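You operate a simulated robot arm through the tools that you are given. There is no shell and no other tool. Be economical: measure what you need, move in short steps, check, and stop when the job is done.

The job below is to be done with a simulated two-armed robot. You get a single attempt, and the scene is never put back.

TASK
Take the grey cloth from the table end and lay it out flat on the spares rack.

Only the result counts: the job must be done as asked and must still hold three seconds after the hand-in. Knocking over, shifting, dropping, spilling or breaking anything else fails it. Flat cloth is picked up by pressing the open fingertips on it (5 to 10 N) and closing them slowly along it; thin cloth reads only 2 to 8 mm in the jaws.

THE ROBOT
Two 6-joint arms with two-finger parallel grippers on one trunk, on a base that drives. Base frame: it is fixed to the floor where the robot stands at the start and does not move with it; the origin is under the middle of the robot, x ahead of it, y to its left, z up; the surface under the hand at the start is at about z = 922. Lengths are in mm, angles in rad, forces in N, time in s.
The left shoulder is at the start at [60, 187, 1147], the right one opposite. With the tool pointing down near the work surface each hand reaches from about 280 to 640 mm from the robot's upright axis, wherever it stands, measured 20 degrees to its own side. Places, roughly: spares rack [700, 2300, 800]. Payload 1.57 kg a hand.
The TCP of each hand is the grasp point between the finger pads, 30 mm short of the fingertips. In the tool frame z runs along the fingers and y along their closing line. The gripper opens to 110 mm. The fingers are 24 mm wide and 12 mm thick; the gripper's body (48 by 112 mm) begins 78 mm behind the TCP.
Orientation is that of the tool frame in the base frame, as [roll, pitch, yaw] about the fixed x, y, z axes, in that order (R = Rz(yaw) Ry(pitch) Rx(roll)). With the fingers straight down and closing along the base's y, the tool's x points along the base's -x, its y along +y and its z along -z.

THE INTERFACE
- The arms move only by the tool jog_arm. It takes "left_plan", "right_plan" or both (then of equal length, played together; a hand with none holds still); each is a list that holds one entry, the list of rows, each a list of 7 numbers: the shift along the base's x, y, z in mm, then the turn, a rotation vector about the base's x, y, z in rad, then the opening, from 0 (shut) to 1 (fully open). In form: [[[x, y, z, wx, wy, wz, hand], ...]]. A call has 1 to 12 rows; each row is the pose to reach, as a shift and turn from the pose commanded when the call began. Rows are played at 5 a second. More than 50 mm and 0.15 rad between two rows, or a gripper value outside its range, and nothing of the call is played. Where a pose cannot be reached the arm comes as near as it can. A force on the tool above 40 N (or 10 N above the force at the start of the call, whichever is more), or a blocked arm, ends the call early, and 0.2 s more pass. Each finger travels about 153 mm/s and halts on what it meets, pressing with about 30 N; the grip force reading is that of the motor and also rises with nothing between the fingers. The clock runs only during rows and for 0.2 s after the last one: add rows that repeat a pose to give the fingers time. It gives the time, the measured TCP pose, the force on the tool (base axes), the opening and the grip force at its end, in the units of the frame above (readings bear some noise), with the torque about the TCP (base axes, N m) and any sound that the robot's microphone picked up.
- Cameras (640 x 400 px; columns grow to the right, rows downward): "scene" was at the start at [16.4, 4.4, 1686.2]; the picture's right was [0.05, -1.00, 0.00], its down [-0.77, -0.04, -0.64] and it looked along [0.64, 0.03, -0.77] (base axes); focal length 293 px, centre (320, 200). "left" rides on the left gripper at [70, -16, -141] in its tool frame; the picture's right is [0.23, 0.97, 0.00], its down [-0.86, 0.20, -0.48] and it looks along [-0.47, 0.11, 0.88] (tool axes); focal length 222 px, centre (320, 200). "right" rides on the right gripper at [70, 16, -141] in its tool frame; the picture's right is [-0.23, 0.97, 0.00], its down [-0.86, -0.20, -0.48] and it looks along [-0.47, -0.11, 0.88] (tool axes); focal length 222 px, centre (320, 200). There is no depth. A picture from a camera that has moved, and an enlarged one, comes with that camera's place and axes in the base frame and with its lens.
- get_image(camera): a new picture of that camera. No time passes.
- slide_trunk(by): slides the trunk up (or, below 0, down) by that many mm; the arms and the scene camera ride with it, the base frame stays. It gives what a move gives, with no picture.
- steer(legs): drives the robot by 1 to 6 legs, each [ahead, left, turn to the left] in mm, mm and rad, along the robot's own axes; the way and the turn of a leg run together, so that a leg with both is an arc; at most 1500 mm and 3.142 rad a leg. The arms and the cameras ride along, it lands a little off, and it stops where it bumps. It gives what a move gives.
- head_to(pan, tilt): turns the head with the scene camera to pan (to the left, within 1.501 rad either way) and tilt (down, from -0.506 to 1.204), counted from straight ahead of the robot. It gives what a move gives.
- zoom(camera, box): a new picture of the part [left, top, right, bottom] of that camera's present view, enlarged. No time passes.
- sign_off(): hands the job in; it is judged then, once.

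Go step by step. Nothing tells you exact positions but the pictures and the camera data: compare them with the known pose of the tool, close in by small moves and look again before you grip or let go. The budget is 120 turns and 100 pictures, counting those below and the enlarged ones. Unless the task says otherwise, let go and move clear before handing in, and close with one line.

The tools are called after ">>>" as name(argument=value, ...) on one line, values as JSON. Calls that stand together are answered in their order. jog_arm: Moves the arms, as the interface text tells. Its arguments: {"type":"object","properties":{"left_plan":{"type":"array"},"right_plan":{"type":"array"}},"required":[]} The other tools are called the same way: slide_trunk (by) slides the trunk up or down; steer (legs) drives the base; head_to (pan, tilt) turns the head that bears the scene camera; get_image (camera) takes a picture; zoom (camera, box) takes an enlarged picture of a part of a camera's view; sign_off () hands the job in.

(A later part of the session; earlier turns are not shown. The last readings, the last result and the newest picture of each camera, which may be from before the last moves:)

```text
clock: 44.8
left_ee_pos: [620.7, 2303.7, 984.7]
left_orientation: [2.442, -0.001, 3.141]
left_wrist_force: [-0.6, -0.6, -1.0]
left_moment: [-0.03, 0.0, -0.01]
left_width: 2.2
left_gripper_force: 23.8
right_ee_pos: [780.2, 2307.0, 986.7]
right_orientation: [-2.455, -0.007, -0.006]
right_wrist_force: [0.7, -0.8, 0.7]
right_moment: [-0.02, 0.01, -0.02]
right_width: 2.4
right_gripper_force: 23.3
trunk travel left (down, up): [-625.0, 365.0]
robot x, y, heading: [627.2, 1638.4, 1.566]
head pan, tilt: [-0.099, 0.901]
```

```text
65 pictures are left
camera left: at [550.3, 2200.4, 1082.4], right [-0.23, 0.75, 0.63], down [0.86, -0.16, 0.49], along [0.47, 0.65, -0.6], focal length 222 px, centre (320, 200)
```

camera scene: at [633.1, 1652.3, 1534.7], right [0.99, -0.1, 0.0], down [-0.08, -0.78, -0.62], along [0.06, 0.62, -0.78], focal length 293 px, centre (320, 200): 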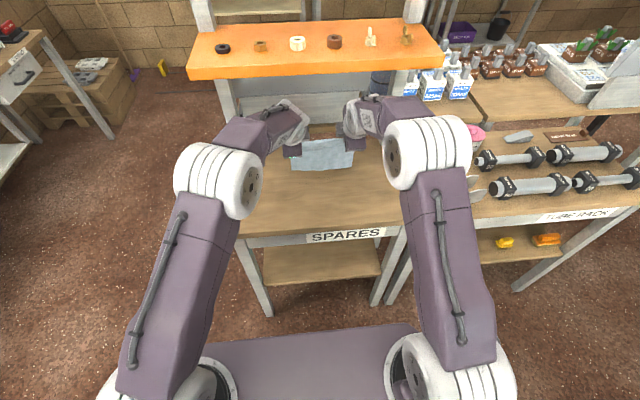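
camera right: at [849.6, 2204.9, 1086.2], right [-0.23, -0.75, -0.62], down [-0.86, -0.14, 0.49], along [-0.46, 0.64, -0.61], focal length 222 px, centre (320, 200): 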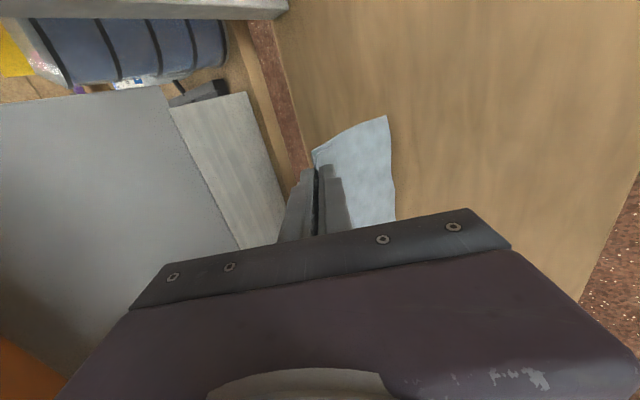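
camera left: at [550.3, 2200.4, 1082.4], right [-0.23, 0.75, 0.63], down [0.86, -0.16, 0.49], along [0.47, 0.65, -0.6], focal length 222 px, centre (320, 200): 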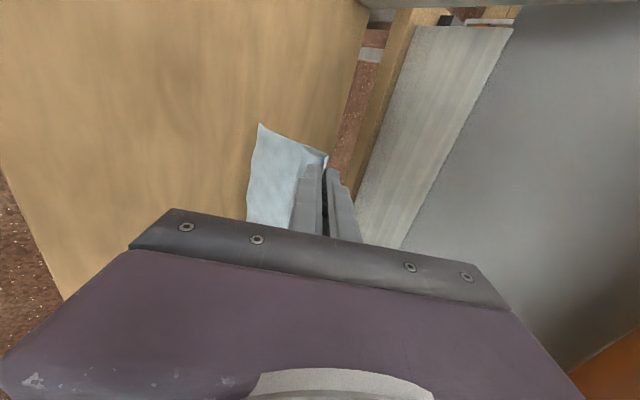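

The cloth is over the rack in the clear. Now I lower while drawing the hands back toward the robot so that the far edge lands first.

>>> jog_arm(left_plan=[[[0, 0, -15, 0, 0, 0, 0], [0, -5, -33, 0, 0, 0, 0], [0, -30, -37, 0, 0, 0, 0], [0, -55, -41, 0, 0, 0, 0], [0, -68, -48, 0, 0, 0, 0], [0, -80, -56, 0, 0, 0, 0], [0, -89, -64, 0, 0, 0, 0], [0, -97, -71, 0, 0, 0, 0], [0, -103, -79, 0, 0, 0, 0], [0, -109, -86, 0, 0, 0, 0], [0, -109, -86, 0, 0, 0, 0]]], right_plan=[[[0, 0, -15, 0, 0, 0, 0], [0, -5, -33, 0, 0, 0, 0], [0, -30, -37, 0, 0, 0, 0], [0, -55, -41, 0, 0, 0, 0], [0, -68, -48, 0, 0, 0, 0], [0, -80, -56, 0, 0, 0, 0], [0, -89, -64, 0, 0, 0, 0], [0, -97, -71, 0, 0, 0, 0], [0, -103, -79, 0, 0, 0, 0], [0, -109, -86, 0, 0, 0, 0], [0, -109, -86, 0, 0, 0, 0]]])

>>> get_image(camera="scene")

>>> get_image(camera="right")

>>> get_image(camera="left")

```text
clock: 47.2
left_ee_pos: [620.0, 2196.2, 897.6]
left_orientation: [2.442, 0.0, 3.14]
left_wrist_force: [1.6, -0.4, 0.2]
left_moment: [-0.02, 0.01, -0.03]
left_width: 2.1
left_gripper_force: 23.8
right_ee_pos: [782.1, 2198.1, 898.7]
right_orientation: [-2.456, -0.005, -0.007]
right_wrist_force: [0.3, -1.1, 0.7]
right_moment: [-0.02, 0.03, 0.03]
right_width: 2.4
right_gripper_force: 23.5
right hand out of reach, approached as far as the arm can: row 6
trunk travel left (down, up): [-625.0, 365.0]
robot x, y, heading: [626.0, 1635.8, 1.572]
head pan, tilt: [-0.099, 0.901]
```

```text
64 pictures are left
camera scene: at [633.2, 1651.7, 1534.7], right [0.99, -0.1, 0.0], down [-0.08, -0.78, -0.62], along [0.06, 0.62, -0.78], focal length 293 px, centre (320, 200)
```

scene: 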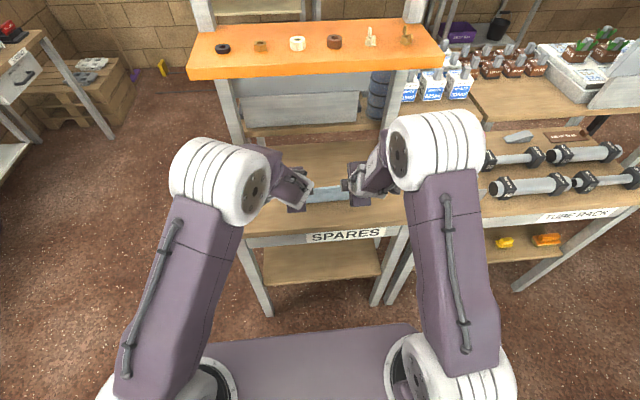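

```text
63 pictures are left
camera right: at [850.8, 2094.3, 998.1], right [-0.23, -0.75, -0.62], down [-0.86, -0.14, 0.49], along [-0.46, 0.64, -0.61], focal length 222 px, centre (320, 200)
```

right: 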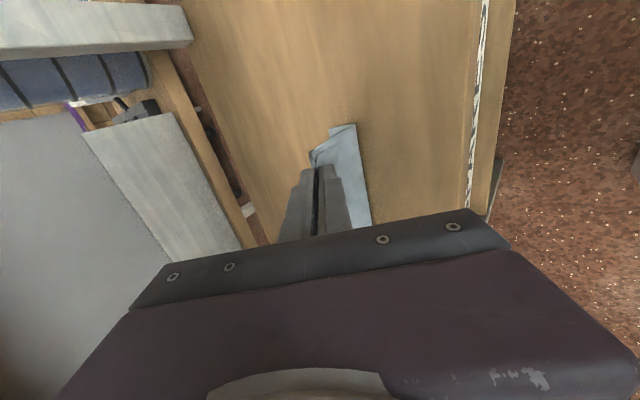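

```text
62 pictures are left
camera left: at [549.3, 2093.1, 995.8], right [-0.23, 0.75, 0.63], down [0.85, -0.16, 0.49], along [0.47, 0.65, -0.6], focal length 222 px, centre (320, 200)
```

left: 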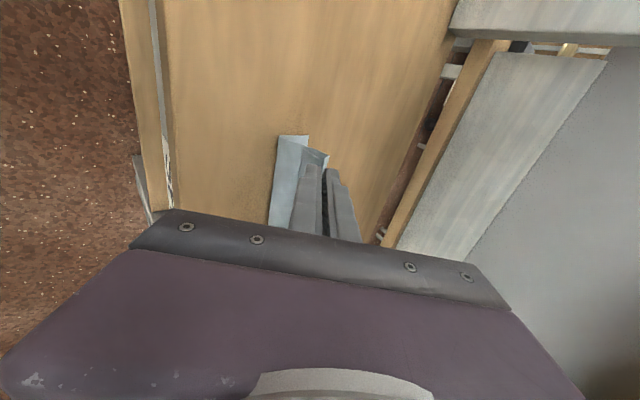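

>>> zoom(camera="right", box=[260, 100, 420, 230])

>>> zoom(camera="scene", box=[270, 150, 400, 231])

```text
3.08 times, centred on (340, 165) of right
camera zoom: at [850.8, 2094.3, 998.1], right [-0.23, -0.75, -0.62], down [-0.86, -0.14, 0.49], along [-0.46, 0.64, -0.61], focal length 684 px, centre (258, 308)
```

zoom: 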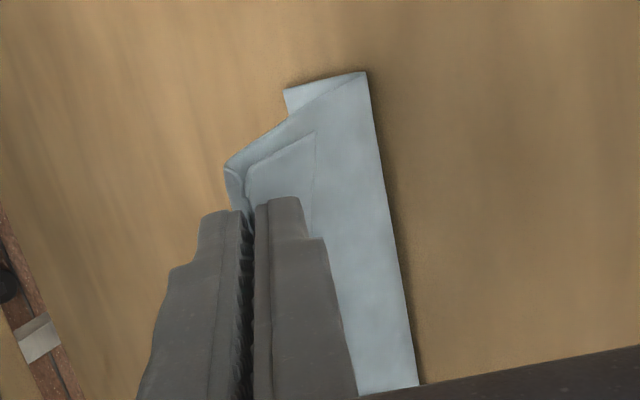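

```text
4.92 times, centred on (335, 190) of scene
camera zoom: at [633.2, 1651.7, 1534.7], right [0.99, -0.1, 0.0], down [-0.08, -0.78, -0.62], along [0.06, 0.62, -0.78], focal length 1444 px, centre (246, 247)
```

zoom: 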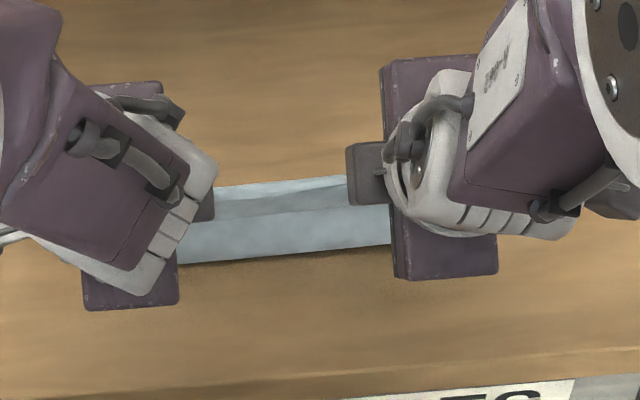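

The cloth hangs in an L with its far edge dragged to y about 2259, which is nearer than I want. I lift it back up, move the base 55 mm closer, and repeat with a roll-out path.

>>> jog_arm(left_plan=[[[0, 0, 30, 0, 0, 0, 0], [0, 0, 60, 0, 0, 0, 0], [0, 30, 86, 0, 0, 0, 0], [0, 60, 86, 0, 0, 0, 0], [0, 90, 86, 0, 0, 0, 0], [0, 100, 86, 0, 0, 0, 0], [0, 100, 86, 0, 0, 0, 0]]], right_plan=[[[0, 0, 30, 0, 0, 0, 0], [0, 0, 60, 0, 0, 0, 0], [0, 30, 86, 0, 0, 0, 0], [0, 60, 86, 0, 0, 0, 0], [0, 90, 86, 0, 0, 0, 0], [0, 100, 86, 0, 0, 0, 0], [0, 100, 86, 0, 0, 0, 0]]])

>>> steer(legs=[[55, 0, 0]])

>>> get_image(camera="scene")

>>> get_image(camera="left")

```text
clock: 48.8
left_ee_pos: [617.0, 2296.9, 983.7]
left_orientation: [2.442, -0.001, 3.141]
left_wrist_force: [0.7, -0.5, 0.9]
left_moment: [-0.03, 0.02, -0.02]
left_width: 2.1
left_gripper_force: 23.6
right_ee_pos: [781.2, 2299.0, 986.6]
right_orientation: [-2.456, -0.008, -0.009]
right_wrist_force: [-1.7, 0.0, -1.0]
right_moment: [0.0, 0.02, 0.02]
right_width: 2.3
right_gripper_force: 23.9
right hand out of reach, approached as far as the arm can: row 3
trunk travel left (down, up): [-625.0, 365.0]
robot x, y, heading: [629.5, 1632.9, 1.571]
head pan, tilt: [-0.099, 0.901]
```

```text
clock: 49.7
left_ee_pos: [617.1, 2352.1, 984.8]
left_orientation: [2.442, -0.002, -3.14]
left_wrist_force: [-0.5, 0.3, -0.6]
left_moment: [-0.02, 0.02, 0.0]
left_width: 1.8
left_gripper_force: 23.5
right_ee_pos: [781.3, 2352.7, 987.4]
right_orientation: [-2.455, -0.009, -0.007]
right_wrist_force: [0.2, 0.8, -0.4]
right_moment: [0.0, -0.03, -0.02]
right_width: 2.5
right_gripper_force: 24.4
trunk travel left (down, up): [-625.0, 365.0]
robot x, y, heading: [623.5, 1695.9, 1.568]
head pan, tilt: [-0.099, 0.901]
```

```text
59 pictures are left
camera scene: at [633.1, 1707.4, 1534.8], right [0.99, -0.1, 0.0], down [-0.08, -0.78, -0.62], along [0.06, 0.62, -0.78], focal length 293 px, centre (320, 200)
```

scene: 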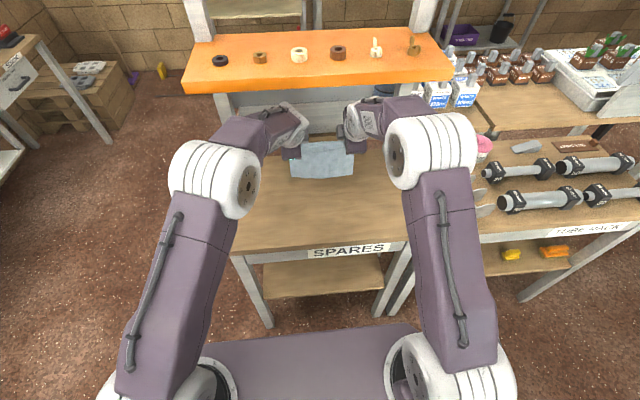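

```text
58 pictures are left
camera left: at [547.1, 2248.3, 1082.1], right [-0.23, 0.74, 0.63], down [0.86, -0.16, 0.49], along [0.47, 0.65, -0.6], focal length 222 px, centre (320, 200)
```

left: 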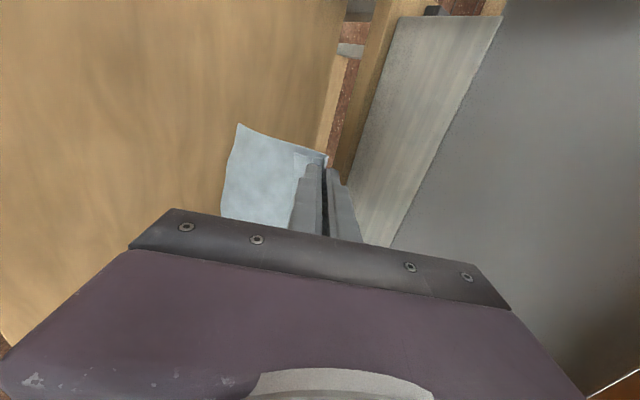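

Cloth is hanging straight again with tips at y about 2371. I lower to touchdown, bias back, then roll it out.

>>> jog_arm(left_plan=[[[0, 0, 0, 0, 0, 0, 0], [0, 0, -14, 0, 0, 0, 0], [0, 0, -28, 0, 0, 0, 0], [0, -10, -34, 0, 0, 0, 0], [0, -20, -40, 0, 0, 0, 0], [0, -30, -47, 0, 0, 0, 0], [0, -40, -57, 0, 0, 0, 0], [0, -50, -67, 0, 0, 0, 0], [0, -60, -77, 0, 0, 0, 0], [0, -70, -87, 0, 0, 0, 0], [0, -82, -97, 0, 0, 0, 0], [0, -95, -107, 0, 0, 0, 0]]], right_plan=[[[0, 0, -1, 0, 0, 0, 0], [0, 0, -16, 0, 0, 0, 0], [0, 0, -30, 0, 0, 0, 0], [0, -10, -36, 0, 0, 0, 0], [0, -20, -42, 0, 0, 0, 0], [0, -30, -49, 0, 0, 0, 0], [0, -40, -59, 0, 0, 0, 0], [0, -50, -69, 0, 0, 0, 0], [0, -60, -79, 0, 0, 0, 0], [0, -70, -89, 0, 0, 0, 0], [0, -82, -99, 0, 0, 0, 0], [0, -95, -109, 0, 0, 0, 0]]])

>>> zoom(camera="scene", box=[250, 100, 410, 200])

>>> zoom(camera="right", box=[220, 60, 460, 230])

>>> zoom(camera="left", box=[180, 60, 420, 230])

```text
clock: 52.3
left_ee_pos: [614.5, 2256.9, 878.0]
left_orientation: [2.442, 0.0, 3.141]
left_wrist_force: [1.2, -0.2, 0.5]
left_moment: [0.0, -0.01, -0.05]
left_width: 2.1
left_gripper_force: 23.5
right_ee_pos: [782.0, 2259.0, 879.1]
right_orientation: [-2.456, -0.008, -0.008]
right_wrist_force: [-0.8, -0.8, 0.3]
right_moment: [-0.02, 0.0, -0.01]
right_width: 2.3
right_gripper_force: 24.2
right hand out of reach, approached as far as the arm can: row 8, 9
trunk travel left (down, up): [-625.0, 365.0]
robot x, y, heading: [627.6, 1692.4, 1.568]
head pan, tilt: [-0.099, 0.901]
```

```text
4.00 times, centred on (330, 150) of scene
camera zoom: at [633.4, 1707.6, 1534.8], right [0.99, -0.1, 0.0], down [-0.08, -0.78, -0.62], along [0.06, 0.62, -0.78], focal length 1173 px, centre (280, 400)
```

zoom: 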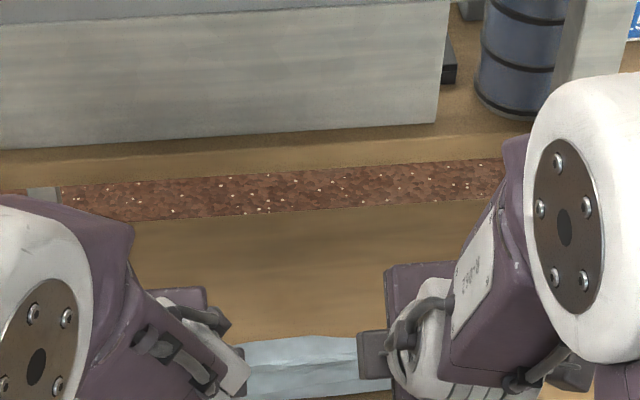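

```text
2.35 times, centred on (340, 145) of right
camera zoom: at [849.7, 2155.8, 978.3], right [-0.23, -0.75, -0.62], down [-0.86, -0.14, 0.49], along [-0.46, 0.64, -0.61], focal length 523 px, centre (273, 329)
```

zoom: 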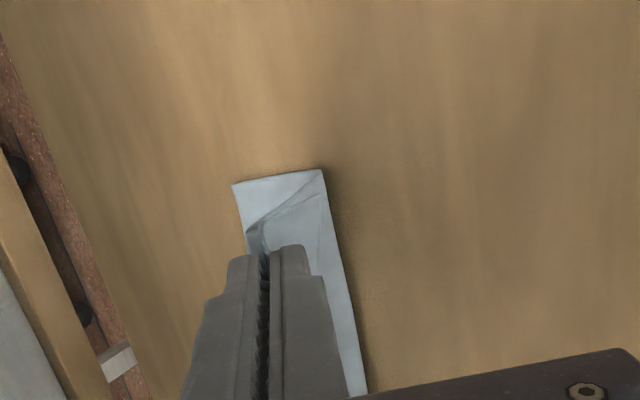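

```text
2.35 times, centred on (300, 145) of left
camera zoom: at [544.4, 2152.7, 974.4], right [-0.23, 0.74, 0.63], down [0.86, -0.16, 0.49], along [0.47, 0.65, -0.6], focal length 523 px, centre (367, 329)
```

zoom: 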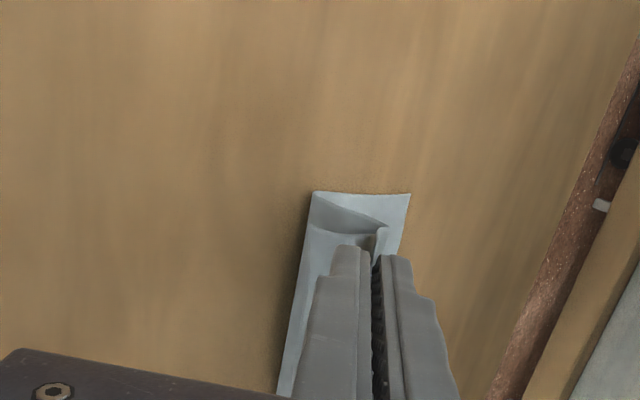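

The far edge lies well at y about 2344 and the cloth is rolling out. I continue lowering and drawing back, while turning the fingers back toward vertical.

>>> jog_arm(left_plan=[[[0, -6, -4, -0.08, 0, 0, 0], [0, -12, -8, -0.16, 0, 0, 0], [0, -18, -12, -0.24, 0, 0, 0], [0, -25, -16, -0.32, 0, 0, 0], [0, -32, -20, -0.4, 0, 0, 0], [0, -38, -24, -0.5, 0, 0, 0], [0, -44, -27, -0.6, 0, 0, 0], [0, -50, -29, -0.7, 0, 0, 0], [0, -60, -29, -0.7, 0, 0, 0], [0, -60, -29, -0.7, 0, 0, 0]]], right_plan=[[[0, -6, -5, -0.08, 0, 0, 0], [0, -12, -9, -0.16, 0, 0, 0], [0, -18, -13, -0.24, 0, 0, 0], [0, -25, -17, -0.32, 0, 0, 0], [0, -32, -21, -0.4, 0, 0, 0], [0, -38, -25, -0.5, 0, 0, 0], [0, -44, -28, -0.6, 0, 0, 0], [0, -50, -30, -0.7, 0, 0, 0], [0, -60, -30, -0.7, 0, 0, 0], [0, -60, -30, -0.7, 0, 0, 0]]])

>>> zoom(camera="scene", box=[250, 120, 410, 220])

>>> zoom(camera="right", box=[180, 60, 420, 230])

>>> zoom(camera="left", box=[220, 60, 460, 230])

```text
clock: 54.5
left_ee_pos: [616.3, 2198.2, 847.6]
left_orientation: [-3.14, 0.001, -3.141]
left_wrist_force: [0.2, 0.2, -0.6]
left_moment: [0.01, 0.0, 0.0]
left_width: 1.9
left_gripper_force: 23.7
right_ee_pos: [778.9, 2200.6, 847.8]
right_orientation: [3.124, -0.011, 0.001]
right_wrist_force: [-0.2, 0.3, -0.6]
right_moment: [-0.01, 0.0, -0.02]
right_width: 2.1
right_gripper_force: 23.9
right hand out of reach, approached as far as the arm can: row 3, 4
trunk travel left (down, up): [-625.0, 365.0]
robot x, y, heading: [625.4, 1693.3, 1.574]
head pan, tilt: [-0.099, 0.901]
```

```text
4.00 times, centred on (330, 170) of scene
camera zoom: at [633.1, 1709.0, 1534.7], right [0.99, -0.1, 0.0], down [-0.08, -0.78, -0.62], along [0.06, 0.62, -0.78], focal length 1173 px, centre (280, 320)
```

zoom: 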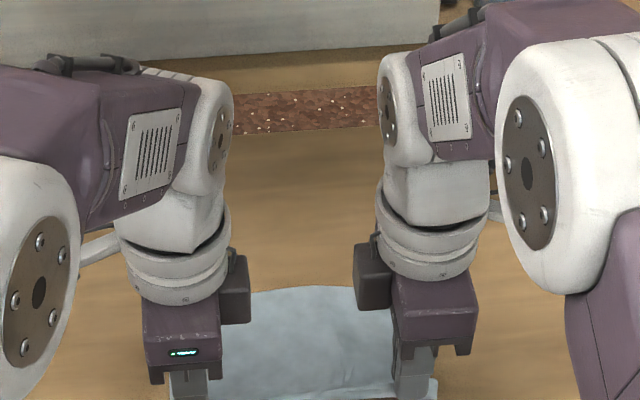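

```text
2.35 times, centred on (300, 145) of right
camera zoom: at [847.7, 2185.7, 990.6], right [-0.23, -0.97, 0.01], down [-0.86, 0.21, 0.47], along [-0.46, 0.1, -0.88], focal length 523 px, centre (367, 329)
```

zoom: 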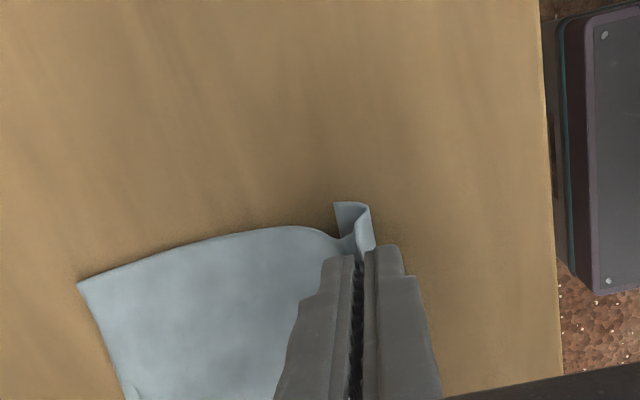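

```text
2.35 times, centred on (340, 145) of left
camera zoom: at [547.5, 2181.9, 990.0], right [-0.23, 0.97, 0.0], down [0.86, 0.2, 0.48], along [0.47, 0.11, -0.88], focal length 523 px, centre (273, 329)
```

zoom: 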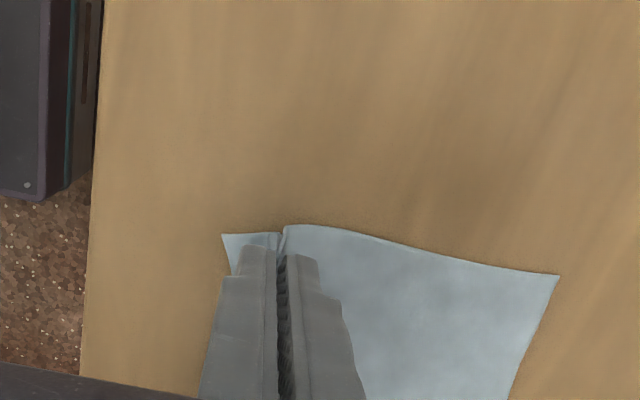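

Very good: the main part lies flat ahead and the flap points toward the robot (right flap curls a bit). I lower gently toward the surface with a slight forward shift so the flap trails back.

>>> jog_arm(left_plan=[[[0, 2, -3, 0, 0, 0, 0], [0, 4, -6, 0, 0, 0, 0], [0, 6, -9, 0, 0, 0, 0], [0, 8, -12, 0, 0, 0, 0], [0, 8, -12, 0, 0, 0, 0]]], right_plan=[[[0, 4, -3, 0, 0, 0, 0], [0, 8, -6, 0, 0, 0, 0], [0, 12, -9, 0, 0, 0, 0], [0, 14, -12, 0, 0, 0, 0], [0, 14, -12, 0, 0, 0, 0]]])

>>> zoom(camera="right", box=[180, 60, 420, 230])

>>> zoom(camera="left", box=[220, 60, 460, 230])

```text
clock: 55.7
left_ee_pos: [617.1, 2205.5, 837.6]
left_orientation: [-3.141, 0.0, 3.14]
left_wrist_force: [0.3, -0.8, 1.4]
left_moment: [0.04, 0.0, 0.0]
left_width: 2.1
left_gripper_force: 23.5
right_ee_pos: [781.0, 2212.7, 835.8]
right_orientation: [3.129, -0.011, -0.001]
right_wrist_force: [0.8, -0.2, 3.9]
right_moment: [-0.02, 0.05, 0.0]
right_width: 2.2
right_gripper_force: 24.0
trunk travel left (down, up): [-625.0, 365.0]
robot x, y, heading: [627.0, 1691.8, 1.57]
head pan, tilt: [-0.099, 0.901]
```

```text
2.35 times, centred on (300, 145) of right
camera zoom: at [849.2, 2197.6, 977.8], right [-0.23, -0.97, 0.01], down [-0.86, 0.21, 0.47], along [-0.46, 0.1, -0.88], focal length 523 px, centre (367, 329)
```

zoom: 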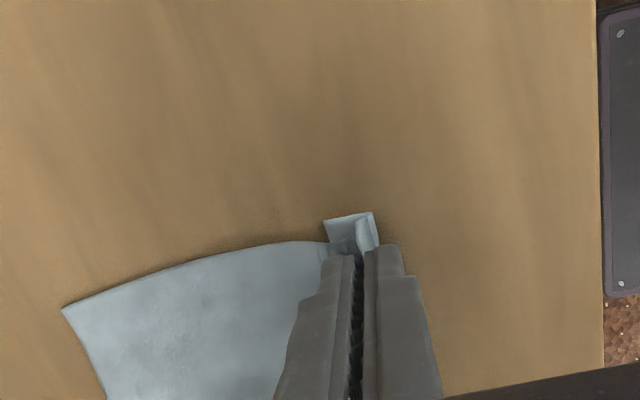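

```text
2.35 times, centred on (340, 145) of left
camera zoom: at [546.9, 2188.4, 978.8], right [-0.23, 0.97, 0.0], down [0.86, 0.2, 0.48], along [0.47, 0.11, -0.88], focal length 523 px, centre (273, 329)
```

zoom: 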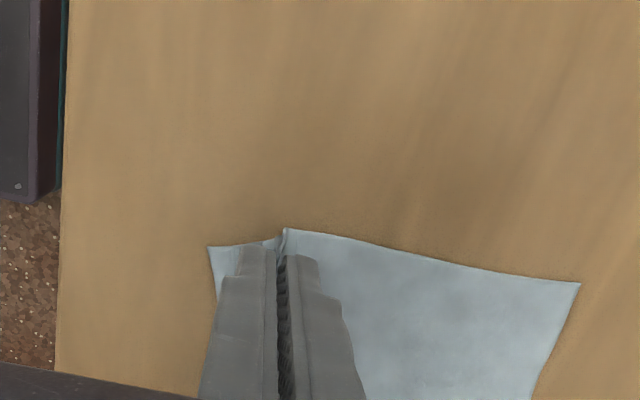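

The left flap is perfect; the right flap is tucked under. I lift only the right hand so its flap hangs free, then lower while moving forward so it trails back.

>>> jog_arm(right_plan=[[[0, -4, 12, 0, 0, 0, 0], [0, -8, 25, 0, 0, 0, 0], [0, -14, 42, 0, 0, 0, 0], [0, -14, 42, 0, 0, 0, 0], [0, -14, 36, 0, 0, 0, 0], [0, -6, 30, 0, 0, 0, 0], [0, 2, 24, 0, 0, 0, 0], [0, 9, 18, 0, 0, 0, 0], [0, 15, 12, 0, 0, 0, 0], [0, 18, 6, 0, 0, 0, 0], [0, 18, 1, 0, 0, 0, 0]]])

>>> zoom(camera="right", box=[180, 60, 420, 230])

>>> zoom(camera="scene", box=[250, 120, 410, 220])

```text
clock: 58.1
left_ee_pos: [616.9, 2205.6, 836.6]
left_orientation: [3.141, 0.0, -3.141]
left_wrist_force: [2.6, 0.9, 0.1]
left_moment: [0.03, -0.07, 0.02]
left_width: 2.1
left_gripper_force: 23.7
right_ee_pos: [781.1, 2231.2, 836.4]
right_orientation: [3.127, -0.011, 0.0]
right_wrist_force: [-1.8, -0.5, 1.1]
right_moment: [0.03, 0.08, 0.01]
right_width: 2.0
right_gripper_force: 23.7
trunk travel left (down, up): [-625.0, 365.0]
robot x, y, heading: [624.3, 1692.3, 1.571]
head pan, tilt: [-0.099, 0.901]
```

```text
2.35 times, centred on (300, 145) of right
camera zoom: at [850.3, 2215.7, 978.9], right [-0.23, -0.97, 0.01], down [-0.86, 0.21, 0.47], along [-0.46, 0.1, -0.88], focal length 523 px, centre (367, 329)
```

zoom: 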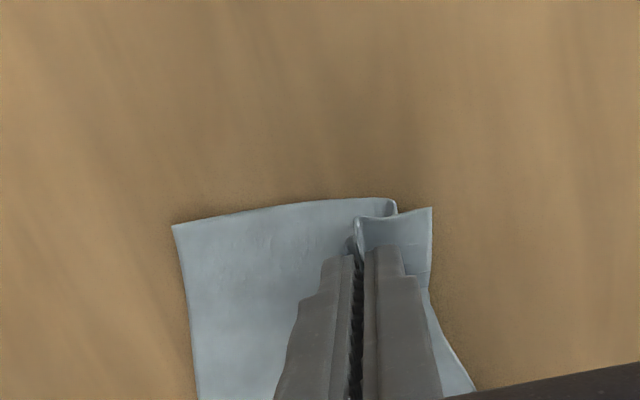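

```text
4.00 times, centred on (330, 170) of scene
camera zoom: at [633.2, 1707.9, 1534.8], right [0.99, -0.1, 0.0], down [-0.08, -0.78, -0.62], along [0.06, 0.62, -0.78], focal length 1173 px, centre (280, 320)
```

zoom: 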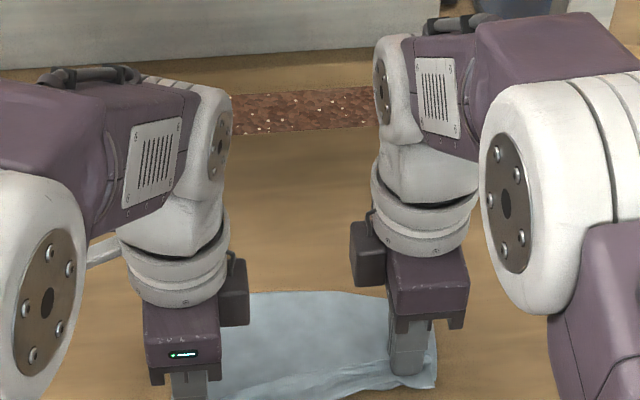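

The right flap now trails correctly but the main part has about 18 mm of slack. I slide the right hand back slowly at the surface to take the slack out.

>>> jog_arm(right_plan=[[[0, -3, 2, 0, 0, 0, 0], [0, -6, 2, 0, 0, 0, 0], [0, -9, 2, 0, 0, 0, 0], [0, -12, 2, 0, 0, 0, 0], [0, -12, 2, 0, 0, 0, 0]]])

>>> zoom(camera="right", box=[180, 60, 420, 230])

```text
clock: 59.3
left_ee_pos: [617.0, 2206.3, 836.2]
left_orientation: [3.141, 0.0, -3.141]
left_wrist_force: [0.5, 0.8, 0.1]
left_moment: [0.01, 0.0, 0.02]
left_width: 1.9
left_gripper_force: 23.9
right_ee_pos: [780.6, 2219.7, 837.9]
right_orientation: [3.128, -0.011, 0.001]
right_wrist_force: [-0.5, 1.0, 1.1]
right_moment: [0.01, 0.03, -0.02]
right_width: 2.4
right_gripper_force: 24.3
trunk travel left (down, up): [-625.0, 365.0]
robot x, y, heading: [630.1, 1691.8, 1.573]
head pan, tilt: [-0.099, 0.901]
```

```text
2.35 times, centred on (300, 145) of right
camera zoom: at [849.4, 2204.8, 980.8], right [-0.23, -0.97, 0.01], down [-0.86, 0.21, 0.47], along [-0.46, 0.1, -0.88], focal length 523 px, centre (367, 329)
```

zoom: 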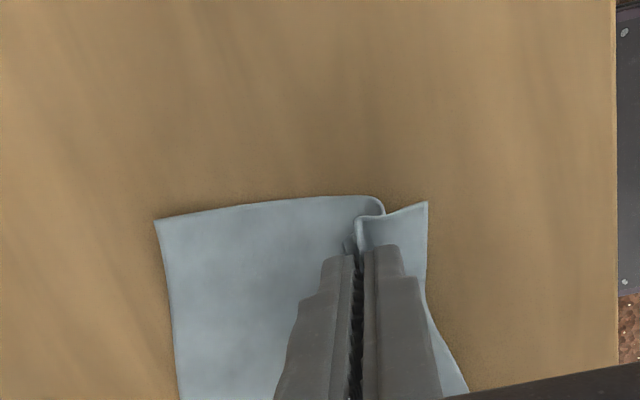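

Working: the belly shrinks and the flap stays out. I continue, 14 mm more.

>>> jog_arm(right_plan=[[[0, -3, 0, 0, 0, 0, 0], [0, -6, 0, 0, 0, 0, 0], [0, -9, 0, 0, 0, 0, 0], [0, -12, 0, 0, 0, 0, 0], [0, -15, 0, 0, 0, 0, 0], [0, -15, 0, 0, 0, 0, 0]]])

>>> zoom(camera="right", box=[180, 60, 420, 230])

>>> zoom(camera="left", box=[220, 60, 460, 230])

>>> zoom(camera="scene", box=[250, 140, 410, 240])

```text
clock: 60.7
left_ee_pos: [616.4, 2205.7, 836.7]
left_orientation: [3.141, 0.001, 3.141]
left_wrist_force: [0.9, 0.1, -0.1]
left_moment: [0.03, -0.02, 0.02]
left_width: 2.4
left_gripper_force: 23.7
right_ee_pos: [780.1, 2202.6, 837.3]
right_orientation: [3.127, -0.009, 0.0]
right_wrist_force: [-0.7, 0.8, -0.1]
right_moment: [0.05, 0.06, 0.02]
right_width: 2.1
right_gripper_force: 24.0
trunk travel left (down, up): [-625.0, 365.0]
robot x, y, heading: [624.9, 1695.6, 1.575]
head pan, tilt: [-0.099, 0.901]
```

```text
2.35 times, centred on (300, 145) of right
camera zoom: at [849.7, 2188.5, 980.6], right [-0.23, -0.97, 0.01], down [-0.86, 0.21, 0.47], along [-0.46, 0.1, -0.88], focal length 523 px, centre (367, 329)
```

zoom: 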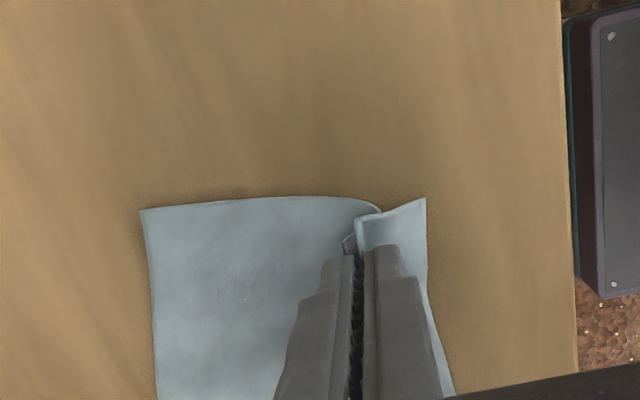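

```text
2.35 times, centred on (340, 145) of left
camera zoom: at [547.1, 2188.9, 978.4], right [-0.23, 0.97, 0.0], down [0.86, 0.2, 0.48], along [0.47, 0.11, -0.88], focal length 523 px, centre (273, 329)
```

zoom: 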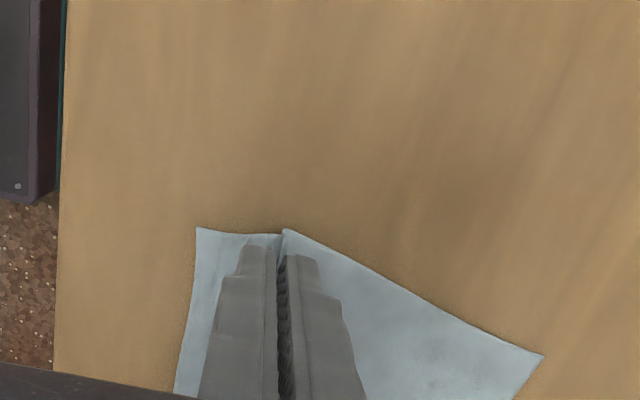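

```text
4.00 times, centred on (330, 190) of scene
camera zoom: at [633.2, 1708.1, 1534.7], right [0.99, -0.1, 0.0], down [-0.08, -0.78, -0.62], along [0.06, 0.62, -0.78], focal length 1173 px, centre (280, 240)
```

zoom: 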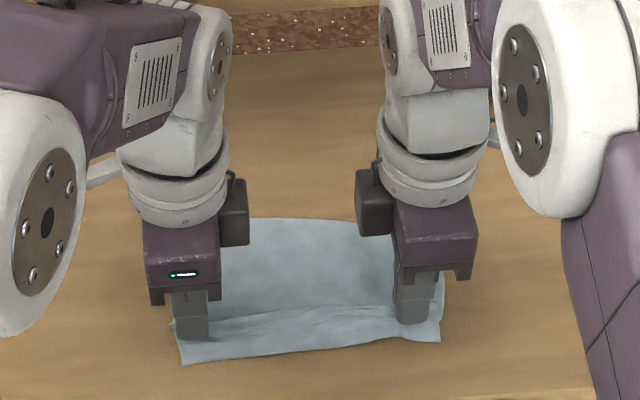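

Both sides look good. I take out 6 mm more on the right, then open slowly with the tips just above the surface.

>>> jog_arm(left_plan=[[[0, 0, 0, 0, 0, 0, 0], [0, 0, 0, 0, 0, 0, 0], [0, 0, 0, 0, 0, 0, 0], [0, 0, 1, 0, 0, 0, 0.03], [0, 0, 1, 0, 0, 0, 0.06], [0, 0, 1, 0, 0, 0, 0.1], [0, 0, 1, 0, 0, 0, 0.14], [0, 0, 1, 0, 0, 0, 0.18], [0, 0, 1, 0, 0, 0, 0.22], [0, 0, 1, 0, 0, 0, 0.22]]], right_plan=[[[0, -3, 0, 0, 0, 0, 0], [0, -6, 0, 0, 0, 0, 0], [0, -6, 0, 0, 0, 0, 0], [0, -6, 0, 0, 0, 0, 0.03], [0, -6, 0, 0, 0, 0, 0.06], [0, -6, 0, 0, 0, 0, 0.1], [0, -6, 0, 0, 0, 0, 0.14], [0, -6, 0, 0, 0, 0, 0.18], [0, -6, 0, 0, 0, 0, 0.22], [0, -6, 0, 0, 0, 0, 0.22]]])

>>> zoom(camera="right", box=[180, 60, 420, 230])

>>> zoom(camera="left", box=[220, 60, 460, 230])

>>> zoom(camera="scene", box=[250, 140, 410, 240])

```text
clock: 62.9
left_ee_pos: [616.8, 2206.1, 836.6]
left_orientation: [-3.141, 0.001, -3.14]
left_wrist_force: [-0.3, 0.1, -0.1]
left_moment: [0.0, 0.03, -0.02]
left_width: 24.4
left_gripper_force: 0.0
right_ee_pos: [780.3, 2199.0, 837.2]
right_orientation: [3.126, -0.011, 0.001]
right_wrist_force: [0.1, -0.5, -0.5]
right_moment: [0.0, 0.0, 0.02]
right_width: 24.2
right_gripper_force: 0.1
trunk travel left (down, up): [-625.0, 365.0]
robot x, y, heading: [627.5, 1690.9, 1.568]
head pan, tilt: [-0.099, 0.901]
```

```text
2.35 times, centred on (300, 145) of right
camera zoom: at [849.4, 2183.6, 980.8], right [-0.23, -0.97, 0.01], down [-0.86, 0.21, 0.47], along [-0.46, 0.1, -0.88], focal length 523 px, centre (367, 329)
```

zoom: 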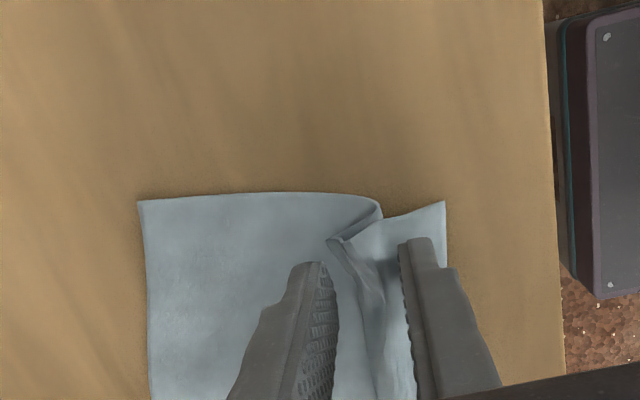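

```text
2.35 times, centred on (340, 145) of left
camera zoom: at [546.5, 2189.2, 979.5], right [-0.23, 0.97, 0.0], down [0.86, 0.2, 0.48], along [0.47, 0.11, -0.88], focal length 523 px, centre (273, 329)
```

zoom: 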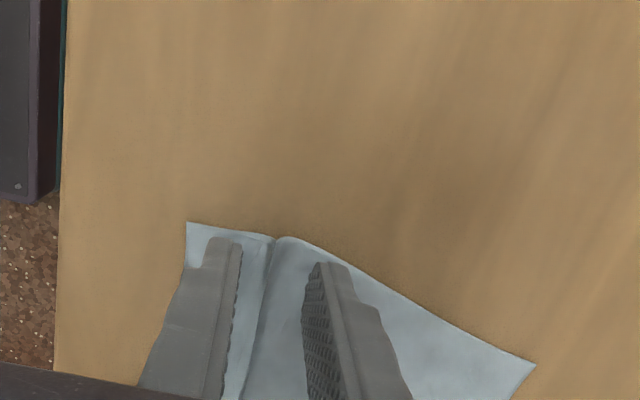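

```text
4.00 times, centred on (330, 190) of scene
camera zoom: at [633.2, 1708.0, 1534.7], right [0.99, -0.1, 0.0], down [-0.08, -0.78, -0.62], along [0.06, 0.62, -0.78], focal length 1173 px, centre (280, 240)
```

zoom: 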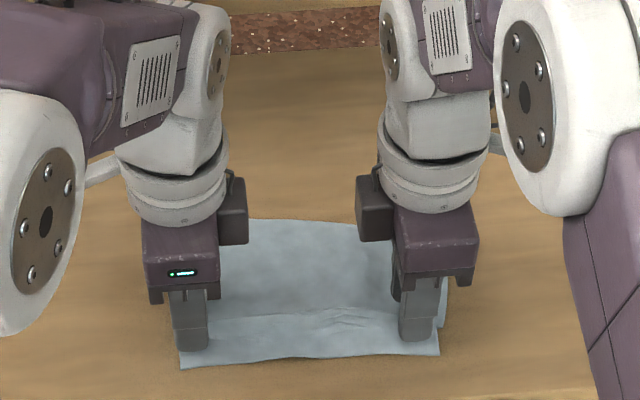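

Released. The left is nearly flat; the right has a small Z-crease. I raise both hands to look.

>>> jog_arm(left_plan=[[[0, 0, 10, 0, 0, 0, 0.22], [0, 0, 30, 0, 0, 0, 0.22], [-20, 0, 55, 0, 0, 0, 0.22], [-40, -10, 80, 0, 0, 0, 0.22], [-60, -20, 100, 0, 0, 0, 0.22], [-80, -30, 110, 0, 0, 0, 0.22]]], right_plan=[[[0, 0, 10, 0, 0, 0, 0.22], [0, 0, 30, 0, 0, 0, 0.22], [10, 0, 55, 0, 0, 0, 0.22], [20, -10, 80, 0, 0, 0, 0.22], [30, -20, 100, 0, 0, 0, 0.22], [40, -30, 110, 0, 0, 0, 0.22]]])

>>> zoom(camera="scene", box=[250, 130, 410, 230])

>>> zoom(camera="right", box=[180, 60, 420, 230])

>>> get_image(camera="left")

```text
clock: 64.3
left_ee_pos: [537.8, 2174.7, 948.6]
left_orientation: [3.14, -0.001, -3.141]
left_wrist_force: [-0.1, 0.4, 0.4]
left_moment: [-0.01, 0.0, 0.02]
left_width: 24.4
left_gripper_force: 0.3
right_ee_pos: [819.8, 2166.2, 951.2]
right_orientation: [3.128, -0.012, 0.001]
right_wrist_force: [-0.4, 0.4, 0.8]
right_moment: [-0.01, -0.01, 0.01]
right_width: 24.2
right_gripper_force: 0.1
trunk travel left (down, up): [-625.0, 365.0]
robot x, y, heading: [626.3, 1691.4, 1.567]
head pan, tilt: [-0.099, 0.901]
```

```text
4.00 times, centred on (330, 180) of scene
camera zoom: at [632.7, 1706.7, 1534.7], right [0.99, -0.1, 0.0], down [-0.08, -0.78, -0.62], along [0.06, 0.62, -0.78], focal length 1173 px, centre (280, 280)
```

zoom: 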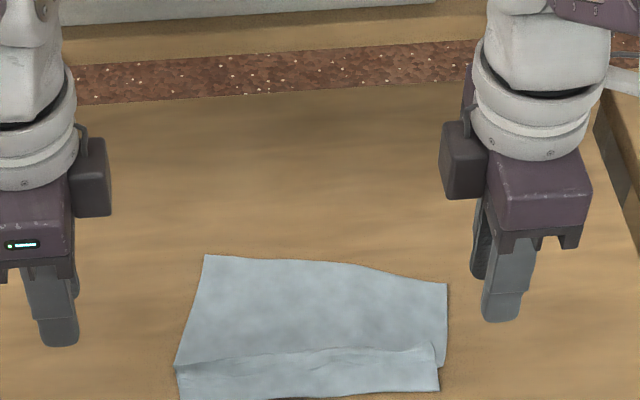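

```text
2.35 times, centred on (300, 145) of right
camera zoom: at [888.7, 2150.5, 1093.4], right [-0.23, -0.97, 0.01], down [-0.86, 0.21, 0.47], along [-0.46, 0.1, -0.88], focal length 523 px, centre (367, 329)
```

zoom: 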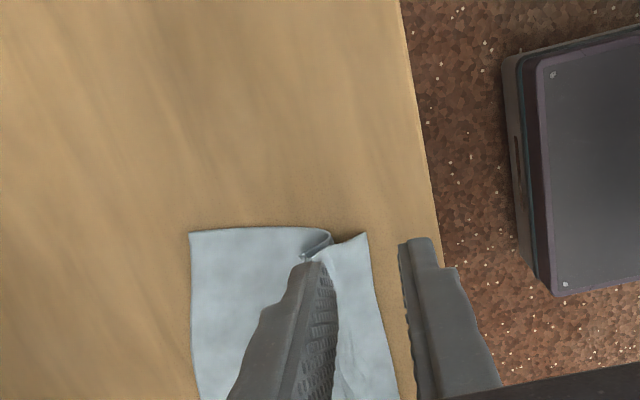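

```text
38 pictures are left
camera left: at [467.1, 2158.3, 1090.6], right [-0.23, 0.97, 0.0], down [0.85, 0.2, 0.48], along [0.47, 0.11, -0.88], focal length 222 px, centre (320, 200)
```

left: 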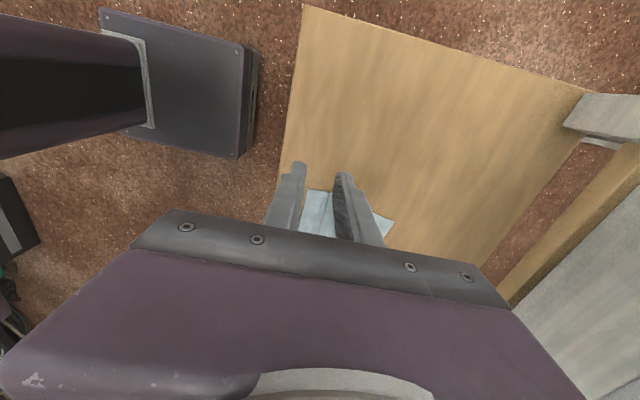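

The right side is too folded (about 65 mm hidden, left about 30 mm). I'll re-grip the near edge with a small bite, lift to let it hang straight, and lay it again. First I position above the near corners.

>>> jog_arm(left_plan=[[[20, 5, -10, 0, 0, 0, 0.127], [45, 10, -30, 0, 0, 0, 0.127], [70, 15, -50, 0, 0, 0, 0.127], [84, 15, -70, 0, 0, 0, 0.127], [84, 15, -88, 0, 0, 0, 0.127], [84, 15, -88, 0, 0, 0, 0.127]]], right_plan=[[[-10, 5, -10, 0, 0, 0, 0.127], [-20, 10, -30, 0, 0, 0, 0.127], [-30, 14, -50, 0, 0, 0, 0.127], [-40, 14, -70, 0, 0, 0, 0.127], [-40, 14, -91, 0, 0, 0, 0.127], [-40, 14, -91, 0, 0, 0, 0.127]]])

>>> zoom(camera="right", box=[240, 90, 420, 220])

>>> zoom(camera="left", box=[220, 90, 400, 220])

```text
clock: 65.7
left_ee_pos: [617.6, 2189.4, 861.1]
left_orientation: [-3.141, 0.0, -3.141]
left_wrist_force: [0.0, 0.9, -0.1]
left_moment: [0.01, -0.02, -0.02]
left_width: 13.9
left_gripper_force: 0.1
right_ee_pos: [779.2, 2183.4, 858.2]
right_orientation: [3.128, -0.011, 0.001]
right_wrist_force: [0.1, 0.0, -0.6]
right_moment: [0.0, 0.01, 0.03]
right_width: 14.0
right_gripper_force: 0.0
trunk travel left (down, up): [-625.0, 365.0]
robot x, y, heading: [623.8, 1693.2, 1.573]
head pan, tilt: [-0.099, 0.901]
```

```text
3.08 times, centred on (330, 155) of right
camera zoom: at [848.2, 2169.0, 1001.2], right [-0.23, -0.97, 0.01], down [-0.86, 0.21, 0.47], along [-0.46, 0.1, -0.88], focal length 684 px, centre (289, 338)
```

zoom: 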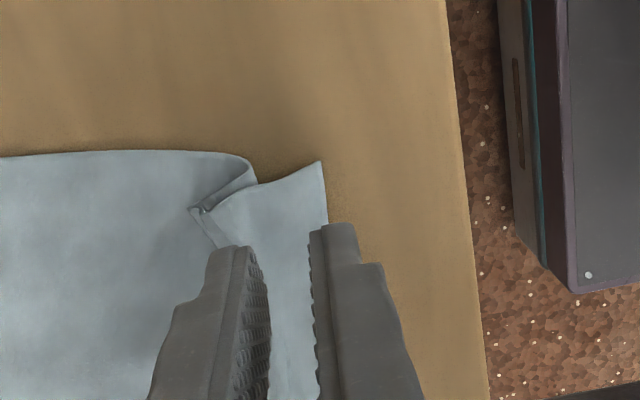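

```text
3.08 times, centred on (310, 155) of left
camera zoom: at [548.3, 2173.3, 1002.8], right [-0.23, 0.97, 0.0], down [0.86, 0.2, 0.48], along [0.47, 0.11, -0.88], focal length 684 px, centre (351, 338)
```

zoom: 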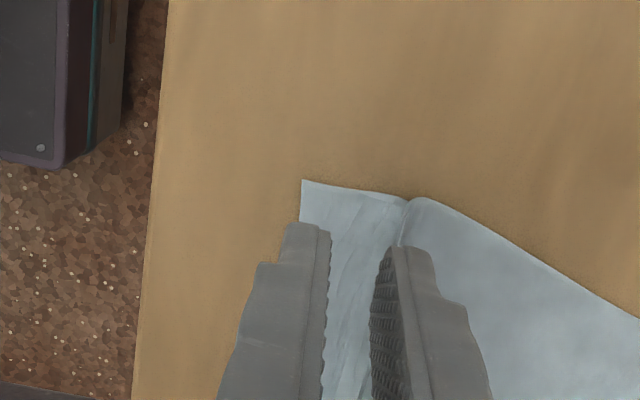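

Positions fine: jaws straddle the first 10–25 mm of the near edge. I descend to light contact.

>>> jog_arm(left_plan=[[[0, 0, -15, 0, 0, 0, 0.127], [0, 0, -22, 0, 0, 0, 0.127], [0, 0, -26, 0, 0, 0, 0.127], [0, 0, -26, 0, 0, 0, 0.127]]], right_plan=[[[0, 0, -12, 0, 0, 0, 0.127], [0, 0, -19, 0, 0, 0, 0.127], [0, 0, -23, 0, 0, 0, 0.127], [0, 0, -23, 0, 0, 0, 0.127]]])

```text
clock: 66.7
left_ee_pos: [619.7, 2192.4, 833.3]
left_orientation: [3.141, 0.0, 3.14]
left_wrist_force: [0.7, -0.6, 0.4]
left_moment: [0.01, 0.02, -0.03]
left_width: 14.0
left_gripper_force: 0.0
right_ee_pos: [779.3, 2182.1, 835.6]
right_orientation: [3.126, -0.011, 0.0]
right_wrist_force: [-0.3, -0.1, 0.9]
right_moment: [0.01, -0.04, -0.01]
right_width: 14.0
right_gripper_force: 0.0
trunk travel left (down, up): [-625.0, 365.0]
robot x, y, heading: [623.0, 1693.9, 1.568]
head pan, tilt: [-0.099, 0.901]
```

>>> jog_arm(left_plan=[[[0, 0, -2, 0, 0, 0, 0.127], [0, 0, -3, 0, 0, 0, 0.127], [0, 0, -3, 0, 0, 0, 0.127]]], right_plan=[[[0, 0, -2, 0, 0, 0, 0.127], [0, 0, -3, 0, 0, 0, 0.127], [0, 0, -3, 0, 0, 0, 0.127]]])

```text
clock: 67.5
left_ee_pos: [620.7, 2188.7, 831.2]
left_orientation: [3.139, -0.002, -3.141]
left_wrist_force: [0.8, -2.1, 9.4]
left_moment: [0.08, -0.01, 0.0]
left_width: 11.6
left_gripper_force: 0.1
right_ee_pos: [780.3, 2180.2, 832.4]
right_orientation: [3.13, -0.01, 0.001]
right_wrist_force: [-0.8, -2.7, 11.9]
right_moment: [0.1, -0.04, 0.0]
right_width: 11.6
right_gripper_force: 0.0
trunk travel left (down, up): [-625.0, 365.0]
robot x, y, heading: [627.3, 1692.1, 1.574]
head pan, tilt: [-0.099, 0.901]
```

About 10 N each; I close slowly.

>>> jog_arm(left_plan=[[[0, 0, 0, 0, 0, 0, 0.12], [0, 0, 0, 0, 0, 0, 0.1], [0, 0, 0, 0, 0, 0, 0.08], [0, 0, 0, 0, 0, 0, 0.06], [0, 0, 0, 0, 0, 0, 0.04], [0, 0, 0, 0, 0, 0, 0.02], [0, 0, 0, 0, 0, 0, 0], [0, 0, 0, 0, 0, 0, 0], [0, 0, 0, 0, 0, 0, 0]]], right_plan=[[[0, 0, 0.5, 0, 0, 0, 0.12], [0, 0, 0.5, 0, 0, 0, 0.1], [0, 0, 0.5, 0, 0, 0, 0.08], [0, 0, 0.5, 0, 0, 0, 0.06], [0, 0, 0.5, 0, 0, 0, 0.04], [0, 0, 0.5, 0, 0, 0, 0.02], [0, 0, 0.5, 0, 0, 0, 0], [0, 0, 0.5, 0, 0, 0, 0], [0, 0, 0.5, 0, 0, 0, 0]]])

>>> zoom(camera="right", box=[240, 90, 420, 220])

>>> zoom(camera="left", box=[220, 90, 400, 220])

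```text
clock: 69.5
left_ee_pos: [620.9, 2188.2, 831.7]
left_orientation: [3.139, 0.002, 3.142]
left_wrist_force: [0.7, 4.2, 14.8]
left_moment: [0.18, 0.06, -0.02]
left_width: 0.1
left_gripper_force: 21.2
right_ee_pos: [779.4, 2180.9, 833.2]
right_orientation: [3.132, -0.011, 0.0]
right_wrist_force: [-0.4, 3.0, 16.4]
right_moment: [0.24, -0.07, 0.01]
right_width: 2.2
right_gripper_force: 23.6
trunk travel left (down, up): [-625.0, 365.0]
robot x, y, heading: [623.7, 1694.9, 1.568]
head pan, tilt: [-0.099, 0.901]
```

```text
3.08 times, centred on (330, 155) of right
camera zoom: at [849.2, 2165.3, 975.6], right [-0.23, -0.97, 0.01], down [-0.86, 0.21, 0.47], along [-0.46, 0.1, -0.88], focal length 684 px, centre (289, 338)
```

zoom: 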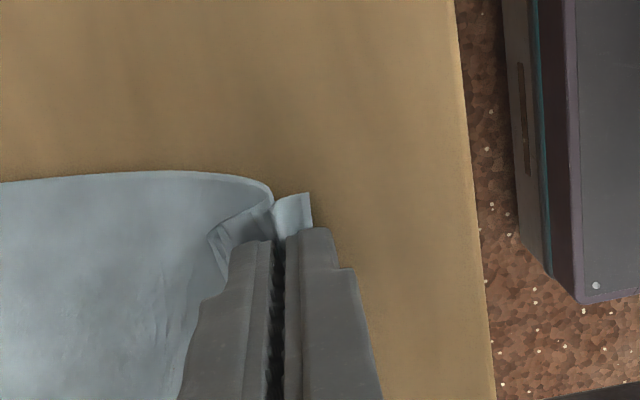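

```text
3.08 times, centred on (310, 155) of left
camera zoom: at [550.4, 2171.7, 973.4], right [-0.23, 0.97, 0.0], down [0.85, 0.2, 0.48], along [0.47, 0.11, -0.88], focal length 684 px, centre (351, 338)
```

zoom: 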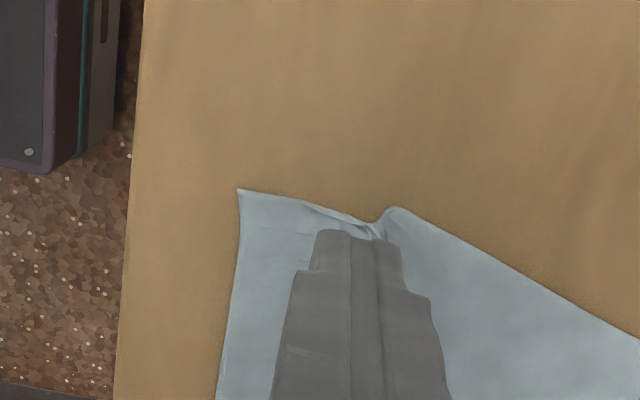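

The right edge is gripped (2.2 mm); the left missed. I reopen the left to 24 mm, shift 10 mm toward the edge, and repeat.

>>> jog_arm(left_plan=[[[0, 0, 8, 0, 0, 0, 0], [0, 0, 18, 0, 0, 0, 0.22], [0, -10, 18, 0, 0, 0, 0.22], [0, -10, 8, 0, 0, 0, 0.22], [0, -10, 2, 0, 0, 0, 0.22], [0, -10, 0, 0, 0, 0, 0.22], [0, -10, 0, 0, 0, 0, 0.22]]])

>>> zoom(camera="left", box=[220, 90, 400, 220])

```text
clock: 71.1
left_ee_pos: [621.3, 2178.8, 831.5]
left_orientation: [3.137, 0.002, -3.141]
left_wrist_force: [2.0, -0.7, 13.8]
left_moment: [0.15, 0.01, -0.04]
left_width: 23.5
left_gripper_force: 0.2
right_ee_pos: [780.5, 2180.0, 832.5]
right_orientation: [3.13, -0.01, 0.002]
right_wrist_force: [-1.0, 5.1, 17.9]
right_moment: [0.33, -0.11, 0.06]
right_width: 2.3
right_gripper_force: 24.0
trunk travel left (down, up): [-625.0, 365.0]
robot x, y, heading: [622.9, 1692.4, 1.567]
head pan, tilt: [-0.099, 0.901]
```

```text
3.08 times, centred on (310, 155) of left
camera zoom: at [551.5, 2162.0, 973.5], right [-0.23, 0.97, 0.0], down [0.85, 0.2, 0.48], along [0.47, 0.11, -0.88], focal length 684 px, centre (351, 338)
```

zoom: 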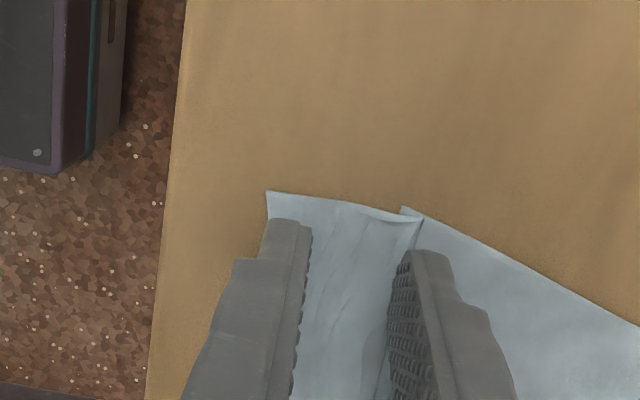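

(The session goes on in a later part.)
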